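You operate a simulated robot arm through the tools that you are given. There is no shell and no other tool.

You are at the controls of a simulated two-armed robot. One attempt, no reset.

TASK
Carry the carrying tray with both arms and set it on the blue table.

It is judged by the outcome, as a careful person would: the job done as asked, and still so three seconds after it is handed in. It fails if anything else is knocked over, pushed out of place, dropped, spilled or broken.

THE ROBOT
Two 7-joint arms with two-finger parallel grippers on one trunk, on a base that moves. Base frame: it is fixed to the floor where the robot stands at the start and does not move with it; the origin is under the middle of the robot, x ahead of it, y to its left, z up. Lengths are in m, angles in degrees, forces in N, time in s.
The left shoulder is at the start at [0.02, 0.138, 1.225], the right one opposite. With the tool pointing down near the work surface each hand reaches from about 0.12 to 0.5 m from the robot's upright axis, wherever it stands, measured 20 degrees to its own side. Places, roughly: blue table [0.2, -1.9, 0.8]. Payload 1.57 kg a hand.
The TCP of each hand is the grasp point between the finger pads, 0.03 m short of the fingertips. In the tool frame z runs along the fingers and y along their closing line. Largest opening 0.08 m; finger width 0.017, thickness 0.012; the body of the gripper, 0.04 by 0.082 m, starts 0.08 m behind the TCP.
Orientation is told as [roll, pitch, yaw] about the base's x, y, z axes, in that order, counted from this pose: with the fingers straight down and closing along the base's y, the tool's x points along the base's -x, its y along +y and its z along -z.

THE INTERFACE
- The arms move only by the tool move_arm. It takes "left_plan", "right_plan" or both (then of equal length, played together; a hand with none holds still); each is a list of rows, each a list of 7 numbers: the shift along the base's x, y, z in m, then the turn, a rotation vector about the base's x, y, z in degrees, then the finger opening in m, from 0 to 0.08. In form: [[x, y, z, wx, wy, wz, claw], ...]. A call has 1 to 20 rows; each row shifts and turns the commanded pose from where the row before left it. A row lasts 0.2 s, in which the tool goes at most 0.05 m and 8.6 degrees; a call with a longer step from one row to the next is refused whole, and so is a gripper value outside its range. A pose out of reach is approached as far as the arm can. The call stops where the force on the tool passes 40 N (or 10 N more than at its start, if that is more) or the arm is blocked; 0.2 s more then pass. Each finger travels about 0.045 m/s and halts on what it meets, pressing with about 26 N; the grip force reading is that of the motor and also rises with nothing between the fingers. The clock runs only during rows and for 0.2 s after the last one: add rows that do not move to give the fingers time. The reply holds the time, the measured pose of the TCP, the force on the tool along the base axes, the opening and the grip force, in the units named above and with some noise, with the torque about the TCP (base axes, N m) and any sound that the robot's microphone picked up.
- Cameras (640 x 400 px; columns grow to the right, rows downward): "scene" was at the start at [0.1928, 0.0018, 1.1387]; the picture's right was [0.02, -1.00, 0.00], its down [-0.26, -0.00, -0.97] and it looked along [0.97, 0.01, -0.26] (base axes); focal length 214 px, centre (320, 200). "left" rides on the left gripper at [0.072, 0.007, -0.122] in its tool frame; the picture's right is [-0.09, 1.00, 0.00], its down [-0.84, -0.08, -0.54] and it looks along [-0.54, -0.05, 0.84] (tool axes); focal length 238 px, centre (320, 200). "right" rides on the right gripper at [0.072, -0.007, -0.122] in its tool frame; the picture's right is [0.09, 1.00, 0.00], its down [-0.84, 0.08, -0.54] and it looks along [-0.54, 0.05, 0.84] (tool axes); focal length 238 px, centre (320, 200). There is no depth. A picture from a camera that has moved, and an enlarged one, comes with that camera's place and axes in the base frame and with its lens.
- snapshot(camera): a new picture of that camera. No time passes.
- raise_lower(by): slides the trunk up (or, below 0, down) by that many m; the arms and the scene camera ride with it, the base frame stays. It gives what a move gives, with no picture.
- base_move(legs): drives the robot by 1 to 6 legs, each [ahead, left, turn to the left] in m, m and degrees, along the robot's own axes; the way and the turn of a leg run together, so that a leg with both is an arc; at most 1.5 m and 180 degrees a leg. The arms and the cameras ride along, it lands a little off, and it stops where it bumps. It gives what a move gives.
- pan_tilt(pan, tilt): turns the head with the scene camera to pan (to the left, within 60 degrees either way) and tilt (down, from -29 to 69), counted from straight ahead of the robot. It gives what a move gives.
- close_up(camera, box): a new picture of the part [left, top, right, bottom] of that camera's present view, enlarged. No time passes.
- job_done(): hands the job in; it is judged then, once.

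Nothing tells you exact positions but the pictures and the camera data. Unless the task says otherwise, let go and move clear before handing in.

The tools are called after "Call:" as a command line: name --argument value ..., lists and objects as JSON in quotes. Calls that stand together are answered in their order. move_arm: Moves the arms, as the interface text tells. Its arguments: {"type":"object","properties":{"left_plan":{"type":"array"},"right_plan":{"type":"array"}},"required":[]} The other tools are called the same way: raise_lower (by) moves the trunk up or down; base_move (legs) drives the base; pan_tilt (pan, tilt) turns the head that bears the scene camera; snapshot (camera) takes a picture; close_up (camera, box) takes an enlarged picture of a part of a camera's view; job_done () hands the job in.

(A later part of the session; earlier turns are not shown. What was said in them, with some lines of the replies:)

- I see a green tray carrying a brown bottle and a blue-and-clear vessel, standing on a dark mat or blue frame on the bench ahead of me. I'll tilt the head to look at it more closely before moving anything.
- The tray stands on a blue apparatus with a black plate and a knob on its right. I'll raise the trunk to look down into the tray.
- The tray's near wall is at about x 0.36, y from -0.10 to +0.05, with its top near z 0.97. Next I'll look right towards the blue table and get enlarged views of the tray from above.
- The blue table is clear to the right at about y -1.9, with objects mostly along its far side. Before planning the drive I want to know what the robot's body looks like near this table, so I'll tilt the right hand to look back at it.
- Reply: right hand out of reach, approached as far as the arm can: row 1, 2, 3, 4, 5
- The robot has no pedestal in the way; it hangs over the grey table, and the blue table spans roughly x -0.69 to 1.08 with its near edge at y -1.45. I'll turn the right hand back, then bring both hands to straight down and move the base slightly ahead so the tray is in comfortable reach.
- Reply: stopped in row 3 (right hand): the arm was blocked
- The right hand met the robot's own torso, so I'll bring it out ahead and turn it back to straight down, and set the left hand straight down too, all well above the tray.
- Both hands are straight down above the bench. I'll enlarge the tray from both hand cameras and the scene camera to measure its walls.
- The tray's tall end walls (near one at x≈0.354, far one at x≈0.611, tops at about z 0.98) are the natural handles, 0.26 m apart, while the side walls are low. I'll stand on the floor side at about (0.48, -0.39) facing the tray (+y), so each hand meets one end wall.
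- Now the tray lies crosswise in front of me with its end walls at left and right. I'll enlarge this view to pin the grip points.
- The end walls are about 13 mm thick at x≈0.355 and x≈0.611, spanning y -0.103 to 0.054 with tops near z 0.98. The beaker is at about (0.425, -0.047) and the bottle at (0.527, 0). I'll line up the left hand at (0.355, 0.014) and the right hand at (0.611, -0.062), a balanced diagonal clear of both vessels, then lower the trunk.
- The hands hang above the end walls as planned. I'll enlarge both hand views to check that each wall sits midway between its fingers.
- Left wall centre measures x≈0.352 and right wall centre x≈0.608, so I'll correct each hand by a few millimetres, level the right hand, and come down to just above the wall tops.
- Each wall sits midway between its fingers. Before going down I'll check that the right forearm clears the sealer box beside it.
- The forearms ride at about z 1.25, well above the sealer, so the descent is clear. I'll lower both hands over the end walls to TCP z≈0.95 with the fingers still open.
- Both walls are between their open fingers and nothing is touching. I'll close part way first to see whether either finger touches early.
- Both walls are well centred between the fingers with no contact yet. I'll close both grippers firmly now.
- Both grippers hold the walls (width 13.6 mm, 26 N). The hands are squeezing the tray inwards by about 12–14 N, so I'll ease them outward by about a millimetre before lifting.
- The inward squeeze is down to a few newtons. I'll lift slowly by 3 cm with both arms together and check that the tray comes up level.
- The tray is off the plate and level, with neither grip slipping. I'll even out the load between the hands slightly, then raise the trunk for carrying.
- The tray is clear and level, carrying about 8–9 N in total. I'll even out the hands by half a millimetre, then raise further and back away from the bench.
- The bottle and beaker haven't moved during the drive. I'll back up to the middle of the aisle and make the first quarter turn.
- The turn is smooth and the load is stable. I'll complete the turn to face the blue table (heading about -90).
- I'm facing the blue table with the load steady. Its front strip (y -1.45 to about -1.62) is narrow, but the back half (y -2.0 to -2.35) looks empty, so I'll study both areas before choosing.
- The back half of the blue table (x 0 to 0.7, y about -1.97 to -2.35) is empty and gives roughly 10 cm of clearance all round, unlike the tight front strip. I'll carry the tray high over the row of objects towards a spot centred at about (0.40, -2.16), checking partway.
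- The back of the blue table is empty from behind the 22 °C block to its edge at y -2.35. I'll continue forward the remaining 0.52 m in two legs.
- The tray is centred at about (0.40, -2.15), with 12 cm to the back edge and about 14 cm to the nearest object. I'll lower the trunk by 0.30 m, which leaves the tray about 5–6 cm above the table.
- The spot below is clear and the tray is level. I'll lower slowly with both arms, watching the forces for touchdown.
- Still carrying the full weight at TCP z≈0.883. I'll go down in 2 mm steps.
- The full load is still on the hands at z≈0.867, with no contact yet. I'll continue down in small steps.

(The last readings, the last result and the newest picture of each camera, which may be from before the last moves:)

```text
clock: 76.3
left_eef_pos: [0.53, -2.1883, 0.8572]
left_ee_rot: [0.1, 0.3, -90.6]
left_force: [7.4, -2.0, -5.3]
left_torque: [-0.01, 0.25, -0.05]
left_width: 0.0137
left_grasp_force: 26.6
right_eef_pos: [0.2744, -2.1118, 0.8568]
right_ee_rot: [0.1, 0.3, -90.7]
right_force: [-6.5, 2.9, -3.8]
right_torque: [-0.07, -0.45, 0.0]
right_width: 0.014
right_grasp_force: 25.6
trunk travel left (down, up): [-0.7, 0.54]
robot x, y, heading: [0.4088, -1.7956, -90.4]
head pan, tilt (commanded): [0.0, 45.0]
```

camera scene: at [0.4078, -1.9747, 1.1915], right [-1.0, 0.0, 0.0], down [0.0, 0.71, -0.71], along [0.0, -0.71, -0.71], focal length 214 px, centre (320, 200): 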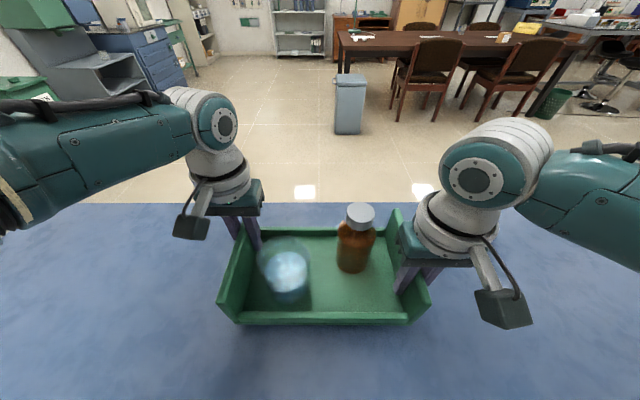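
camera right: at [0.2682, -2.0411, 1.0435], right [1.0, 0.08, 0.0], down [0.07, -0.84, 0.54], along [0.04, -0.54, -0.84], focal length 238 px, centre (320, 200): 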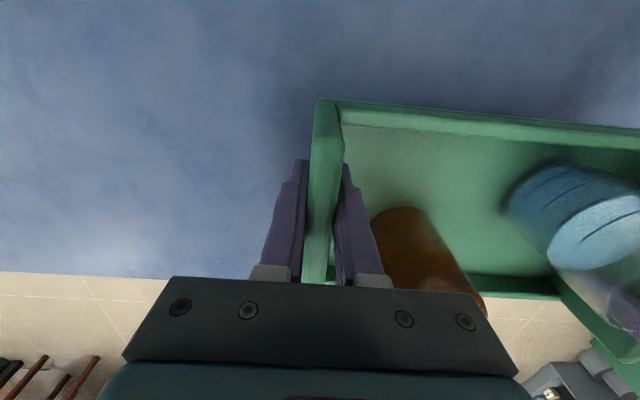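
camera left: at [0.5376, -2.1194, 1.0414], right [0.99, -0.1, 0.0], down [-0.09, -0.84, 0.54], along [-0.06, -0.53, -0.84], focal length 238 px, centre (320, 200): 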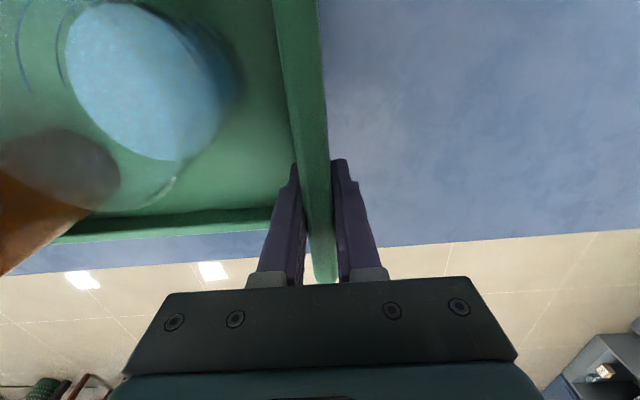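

Left hand is now on the +x side, so that nudge squeezed inwards slightly. I'll reverse it outward and keep easing down.

Call:
move_arm --left_plan '[[0.0007, 0, 0, 0, 0, 0, 0.0], [0, 0, -0.0015, 0, 0, 0, 0.0], [0, 0, -0.0015, 0, 0, 0, 0.0], [0, 0, 0, 0, 0, 0, 0.0]]' --right_plan '[[-0.0007, 0, 0, 0, 0, 0, 0.0], [0, 0, -0.0015, 0, 0, 0, 0.0], [0, 0, -0.0015, 0, 0, 0, 0.0], [0, 0, 0, 0, 0, 0, 0.0]]'

Call:
close_up --camera "scene" --box '[200, 200, 450, 360]'

```text
clock: 77.3
left_eef_pos: [0.5321, -2.1893, 0.8549]
left_ee_rot: [0.0, 0.3, -90.7]
left_force: [1.5, -2.1, -8.8]
left_torque: [-0.46, -0.73, 0.19]
left_width: 0.0136
left_grasp_force: 26.0
right_eef_pos: [0.2749, -2.1121, 0.8546]
right_ee_rot: [0.1, 0.2, -90.7]
right_force: [-0.4, 1.6, -0.8]
right_torque: [0.17, -0.36, 0.29]
right_width: 0.0137
right_grasp_force: 25.8
trunk travel left (down, up): [-0.7, 0.54]
robot x, y, heading: [0.4096, -1.7932, -90.2]
head pan, tilt (commanded): [0.0, 45.0]
```

```text
2.50 times, centred on (325, 280) of scene
camera zoom: at [0.4078, -1.9747, 1.1915], right [-1.0, 0.0, 0.0], down [0.0, 0.71, -0.71], along [0.0, -0.71, -0.71], focal length 536 px, centre (308, 0)
```

zoom: 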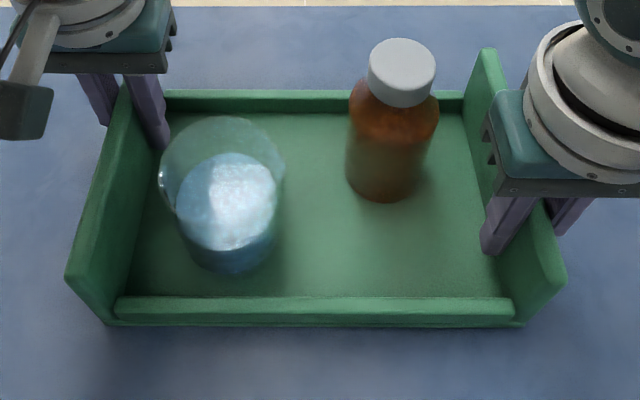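

Call:
move_arm --left_plan '[[0, 0, -0.001, 0, 0, 0, 0.0], [0, 0, -0.001, 0, 0, 0, 0.0], [0, 0, 0, 0, 0, 0, 0.0], [0, 0, 0, 0, 0, 0, 0.0]]' --right_plan '[[0, 0, -0.001, 0, 0, 0, 0.0], [0, 0, -0.001, 0, 0, 0, 0.0], [0, 0, 0, 0, 0, 0, 0.0], [0, 0, 0, 0, 0, 0, 0.0]]'

```text
clock: 78.3
left_eef_pos: [0.5305, -2.1884, 0.8541]
left_ee_rot: [0.0, 0.3, -90.6]
left_force: [1.0, -2.3, -0.7]
left_torque: [-0.05, -0.2, 0.28]
left_width: 0.0136
left_grasp_force: 26.6
right_eef_pos: [0.2753, -2.1131, 0.853]
right_ee_rot: [0.1, 0.2, -90.6]
right_force: [2.2, 6.2, 20.5]
right_torque: [0.03, 0.37, 0.32]
right_width: 0.014
right_grasp_force: 25.9
trunk travel left (down, up): [-0.7, 0.54]
robot x, y, heading: [0.4093, -1.7939, -90.0]
head pan, tilt (commanded): [0.0, 45.0]
```

The tray has touched down: the right hand is now pressing with 20 N and the left is unloaded. I'll relieve the right hand by a millimetre and settle the left.

Call:
move_arm --left_plan '[[0, 0, -0.0005, 0, 0, 0, 0.0], [0, 0, 0, 0, 0, 0, 0.0], [0, 0, 0, 0, 0, 0, 0.0]]' --right_plan '[[0, 0, 0.001, 0, 0, 0, 0.0], [0, 0, 0, 0, 0, 0, 0.0], [0, 0, 0, 0, 0, 0, 0.0]]'

Call:
close_up --camera "scene" --box '[200, 200, 450, 360]'

```text
clock: 79.2
left_eef_pos: [0.5312, -2.189, 0.8542]
left_ee_rot: [-0.1, 0.4, -90.5]
left_force: [-5.5, 1.3, 6.6]
left_torque: [0.76, -0.27, 0.1]
left_width: 0.0137
left_grasp_force: 26.5
left hand out of reach, approached as far as the arm can: row 1
right_eef_pos: [0.2737, -2.1135, 0.854]
right_ee_rot: [0.1, 0.2, -90.7]
right_force: [5.6, -0.9, -5.2]
right_torque: [-0.67, 0.42, 0.15]
right_width: 0.0139
right_grasp_force: 25.8
trunk travel left (down, up): [-0.7, 0.54]
robot x, y, heading: [0.4099, -1.7942, -90.2]
head pan, tilt (commanded): [0.0, 45.0]
```

```text
2.50 times, centred on (325, 280) of scene
camera zoom: at [0.408, -1.9755, 1.1915], right [-1.0, 0.0, 0.0], down [0.0, 0.71, -0.71], along [0.0, -0.71, -0.71], focal length 536 px, centre (308, 0)
```

zoom: 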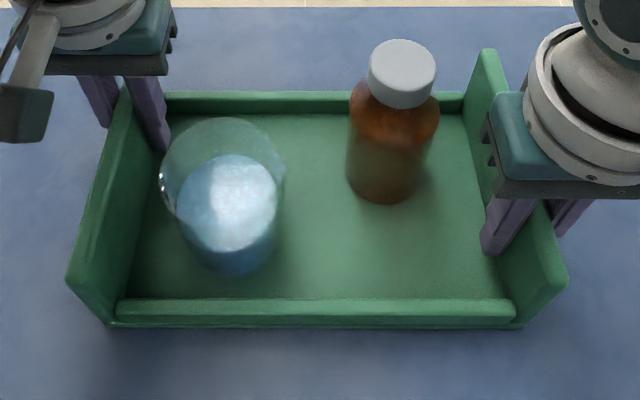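

The tray is resting on the table with only small residual forces. I'll trim those, then open both grippers gradually.

Call:
move_arm --left_plan '[[-0.0004, 0, 0.0002, 0, 0, 0, 0.0], [0, 0, 0, 0, 0, 0, 0.0], [0, 0, 0, 0, 0, 0, 0.0]]' --right_plan '[[0.0004, 0, -0.0003, 0, 0, 0, 0.0], [0, 0, 0, 0, 0, 0, 0.0], [0, 0, 0, 0, 0, 0, 0.0]]'

```text
clock: 80.0
left_eef_pos: [0.5316, -2.1889, 0.8539]
left_ee_rot: [0.0, 0.2, -90.7]
left_force: [-3.2, -2.0, 1.6]
left_torque: [0.16, -0.05, 0.19]
left_width: 0.0139
left_grasp_force: 26.1
right_eef_pos: [0.2742, -2.1123, 0.8529]
right_ee_rot: [0.1, 0.2, -90.6]
right_force: [4.3, 0.5, -3.8]
right_torque: [-0.47, 0.18, 0.27]
right_width: 0.0136
right_grasp_force: 25.9
trunk travel left (down, up): [-0.7, 0.54]
robot x, y, heading: [0.4074, -1.7942, -90.2]
head pan, tilt (commanded): [0.0, 45.0]
```

Call:
move_arm --left_plan '[[0, 0, 0, 0, 0, 0, 0.012], [0, 0, 0, 0, 0, 0, 0.015], [0, 0, 0, 0, 0, 0, 0.019], [0, 0, 0, 0, 0, 0, 0.025], [0, 0, 0, 0, 0, 0, 0.033], [0, 0, 0, 0, 0, 0, 0.042], [0, 0, 0, 0, 0, 0, 0.05], [0, 0, 0, 0, 0, 0, 0.05]]' --right_plan '[[0, 0, 0, 0, 0, 0, 0.012], [0, 0, 0, 0, 0, 0, 0.015], [0, 0, 0, 0, 0, 0, 0.019], [0, 0, 0, 0, 0, 0, 0.025], [0, 0, 0, 0, 0, 0, 0.033], [0, 0, 0, 0, 0, 0, 0.042], [0, 0, 0, 0, 0, 0, 0.05], [0, 0, 0, 0, 0, 0, 0.05]]'

Call:
snapshot --camera "scene"

Call:
snapshot --camera "left"

Call:
snapshot --camera "right"

```text
clock: 81.8
left_eef_pos: [0.5318, -2.189, 0.8536]
left_ee_rot: [0.0, 0.3, -90.6]
left_force: [0.5, 0.6, -0.3]
left_torque: [-0.02, 0.0, 0.0]
left_width: 0.0499
left_grasp_force: 0.1
right_eef_pos: [0.2744, -2.1128, 0.8537]
right_ee_rot: [0.1, 0.2, -90.8]
right_force: [-0.2, 0.4, -0.2]
right_torque: [-0.01, -0.04, -0.01]
right_width: 0.0497
right_grasp_force: 0.0
trunk travel left (down, up): [-0.7, 0.54]
robot x, y, heading: [0.4091, -1.792, -90.2]
head pan, tilt (commanded): [0.0, 45.0]
```

```text
taken
camera scene: at [0.4077, -1.9752, 1.1916], right [-1.0, 0.0, 0.0], down [0.0, 0.71, -0.71], along [0.0, -0.71, -0.71], focal length 214 px, centre (320, 200)
```

scene: 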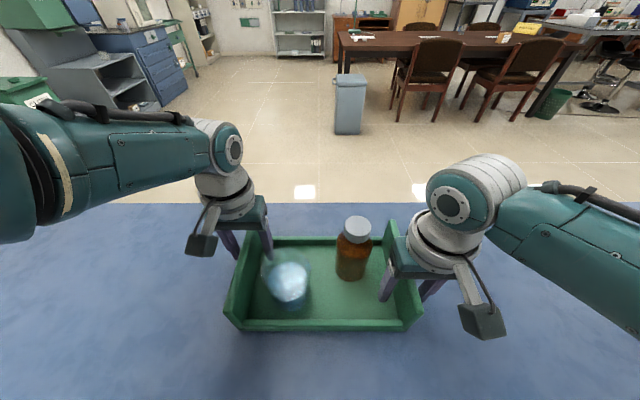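

```text
taken
camera left: at [0.5381, -2.1177, 0.9759], right [0.99, -0.1, 0.0], down [-0.09, -0.84, 0.54], along [-0.06, -0.53, -0.84], focal length 238 px, centre (320, 200)
```

left: 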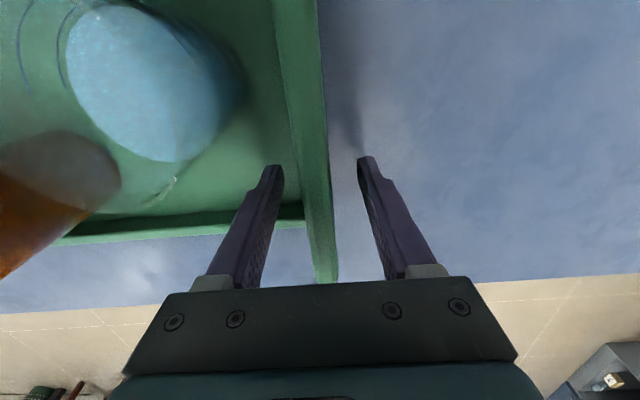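

```text
taken
camera right: at [0.2681, -2.0417, 0.9768], right [1.0, 0.08, 0.0], down [0.07, -0.84, 0.54], along [0.04, -0.54, -0.84], focal length 238 px, centre (320, 200)
```

right: 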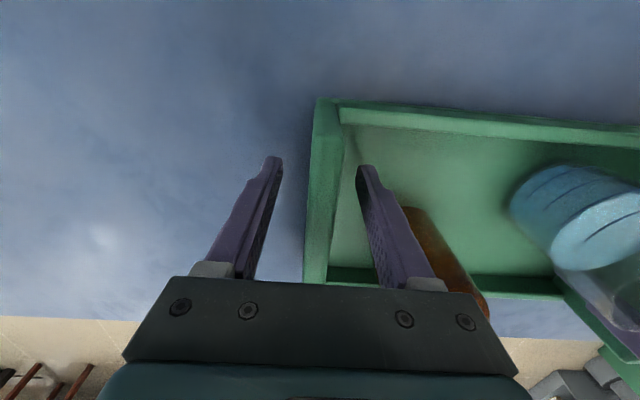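

Both grippers have released cleanly and the tray stands on the table. I'll raise the trunk straight up to bring the open hands clear.

Call:
raise_lower --by 0.1

Call:
snapshot --camera "scene"

```text
clock: 83.1
left_eef_pos: [0.5324, -2.1879, 0.9539]
left_ee_rot: [0.0, 0.4, -90.6]
left_force: [0.4, -0.2, 0.3]
left_torque: [0.01, 0.0, 0.01]
left_width: 0.0502
left_grasp_force: 0.1
right_eef_pos: [0.2744, -2.1123, 0.9526]
right_ee_rot: [-0.1, 0.2, -90.7]
right_force: [0.6, -0.1, 0.2]
right_torque: [0.02, -0.02, -0.03]
right_width: 0.05
right_grasp_force: 0.0
trunk travel left (down, up): [-0.8, 0.44]
robot x, y, heading: [0.4094, -1.7952, -90.1]
head pan, tilt (commanded): [0.0, 45.0]
```

```text
taken
camera scene: at [0.4077, -1.9751, 1.2916], right [-1.0, 0.0, 0.0], down [0.0, 0.71, -0.71], along [0.0, -0.71, -0.71], focal length 214 px, centre (320, 200)
```

scene: 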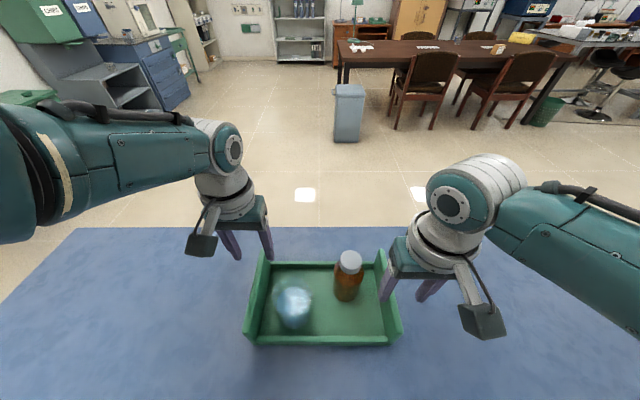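

The fingers are out of the tray and it hasn't moved. I'll raise further, then back out to the aisle and check everything.

Call:
raise_lower --by 0.3

Call:
pan_tilt --pan 0 --tilt 55

Call:
snapshot --camera "scene"

Call:
base_move --legs '[[-0.9, 0, 0]]'

Call:
pan_tilt --pan 0 --tilt 40

Call:
snapshot --camera "scene"

```text
clock: 86.1
left_eef_pos: [0.5319, -2.1884, 1.2541]
left_ee_rot: [0.0, 0.2, -90.6]
left_force: [-0.4, 0.4, 0.0]
left_torque: [0.03, -0.02, 0.0]
left_width: 0.05
left_grasp_force: 0.0
right_eef_pos: [0.2742, -2.1122, 1.2527]
right_ee_rot: [0.1, 0.3, -90.8]
right_force: [0.2, 0.1, 0.0]
right_torque: [0.01, 0.0, -0.03]
right_width: 0.0498
right_grasp_force: 0.1
trunk travel left (down, up): [-1.1, 0.14]
robot x, y, heading: [0.4114, -1.7917, -90.1]
head pan, tilt (commanded): [0.0, 45.0]
```

```text
clock: 86.8
left_eef_pos: [0.5312, -2.1882, 1.2535]
left_ee_rot: [0.0, 0.2, -90.6]
left_force: [0.4, -0.4, -0.1]
left_torque: [-0.01, -0.01, -0.02]
left_width: 0.0499
left_grasp_force: 0.1
right_eef_pos: [0.2746, -2.1123, 1.2542]
right_ee_rot: [0.0, 0.3, -90.7]
right_force: [-0.4, -0.4, 0.3]
right_torque: [-0.01, 0.0, 0.02]
right_width: 0.0501
right_grasp_force: 0.1
trunk travel left (down, up): [-1.1, 0.14]
robot x, y, heading: [0.4077, -1.7944, -90.1]
head pan, tilt (commanded): [0.0, 55.0]
```

```text
taken
camera scene: at [0.4078, -1.966, 1.5782], right [-1.0, 0.0, 0.0], down [0.0, 0.82, -0.57], along [0.0, -0.57, -0.82], focal length 214 px, centre (320, 200)
```

scene: 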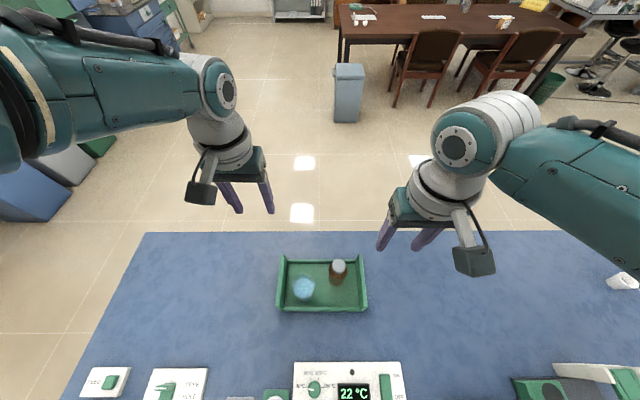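

```text
clock: 91.5
left_eef_pos: [0.5344, -1.2967, 1.2544]
left_ee_rot: [0.0, 0.4, -90.3]
left_force: [-0.4, 0.0, 0.1]
left_torque: [0.02, 0.0, -0.01]
left_width: 0.0499
left_grasp_force: 0.1
right_eef_pos: [0.2761, -1.2201, 1.2537]
right_ee_rot: [0.1, 0.2, -90.4]
right_force: [-0.6, -0.7, -0.2]
right_torque: [0.03, 0.02, 0.0]
right_width: 0.0498
right_grasp_force: 0.0
trunk travel left (down, up): [-1.1, 0.14]
robot x, y, heading: [0.4075, -0.9018, -89.9]
head pan, tilt (commanded): [0.0, 55.0]
```

```text
clock: 92.3
left_eef_pos: [0.5347, -1.2959, 1.2533]
left_ee_rot: [-0.1, 0.2, -90.4]
left_force: [-0.3, 0.1, 0.3]
left_torque: [0.03, 0.0, -0.01]
left_width: 0.0502
left_grasp_force: 0.1
right_eef_pos: [0.2768, -1.2201, 1.2546]
right_ee_rot: [0.1, 0.2, -90.5]
right_force: [0.5, 0.1, -0.3]
right_torque: [0.01, 0.02, 0.0]
right_width: 0.05
right_grasp_force: 0.2
trunk travel left (down, up): [-1.1, 0.14]
robot x, y, heading: [0.4092, -0.8996, -90.0]
head pan, tilt (commanded): [0.0, 40.0]
```

```text
taken
camera scene: at [0.4101, -1.0867, 1.5988], right [-1.0, 0.0, 0.0], down [0.0, 0.64, -0.77], along [0.0, -0.77, -0.64], focal length 214 px, centre (320, 200)
```

scene: 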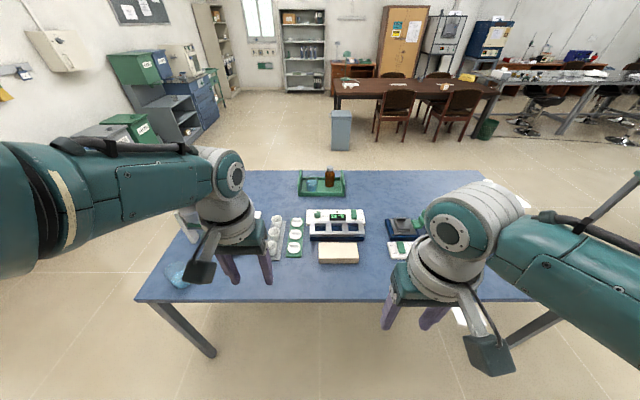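

Call:
close_up --camera "scene" --box '[240, 150, 400, 280]'

```text
3.08 times, centred on (320, 215) of scene
camera zoom: at [0.4101, -1.0867, 1.5988], right [-1.0, 0.0, 0.0], down [0.0, 0.64, -0.77], along [0.0, -0.77, -0.64], focal length 660 px, centre (320, 154)
```

zoom: 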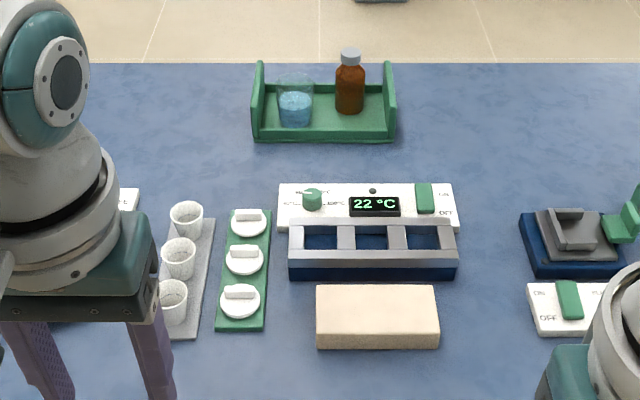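

The tray stands flat on the blue table with the bottle and beaker upright inside and their contents intact. It has wide clearance all round, the other objects are undisturbed, and both hands are clear, so I'm handing the job in.

Call:
job_done

```text
The job is handed in.
```

The carrying tray is on the blue table. It sits flat on the empty back half, centred at about (0.40, -2.15), roughly 12 cm from the back edge and 14 cm from the nearest object.

Both arms carried it by its end walls, and the grips did not slip. The bottle and beaker stayed upright, I saw no spill, and nothing on either table was touched. After letting go I raised the hands and backed out to the aisle. In the last pictures the tray had not moved, and I then handed the job in.
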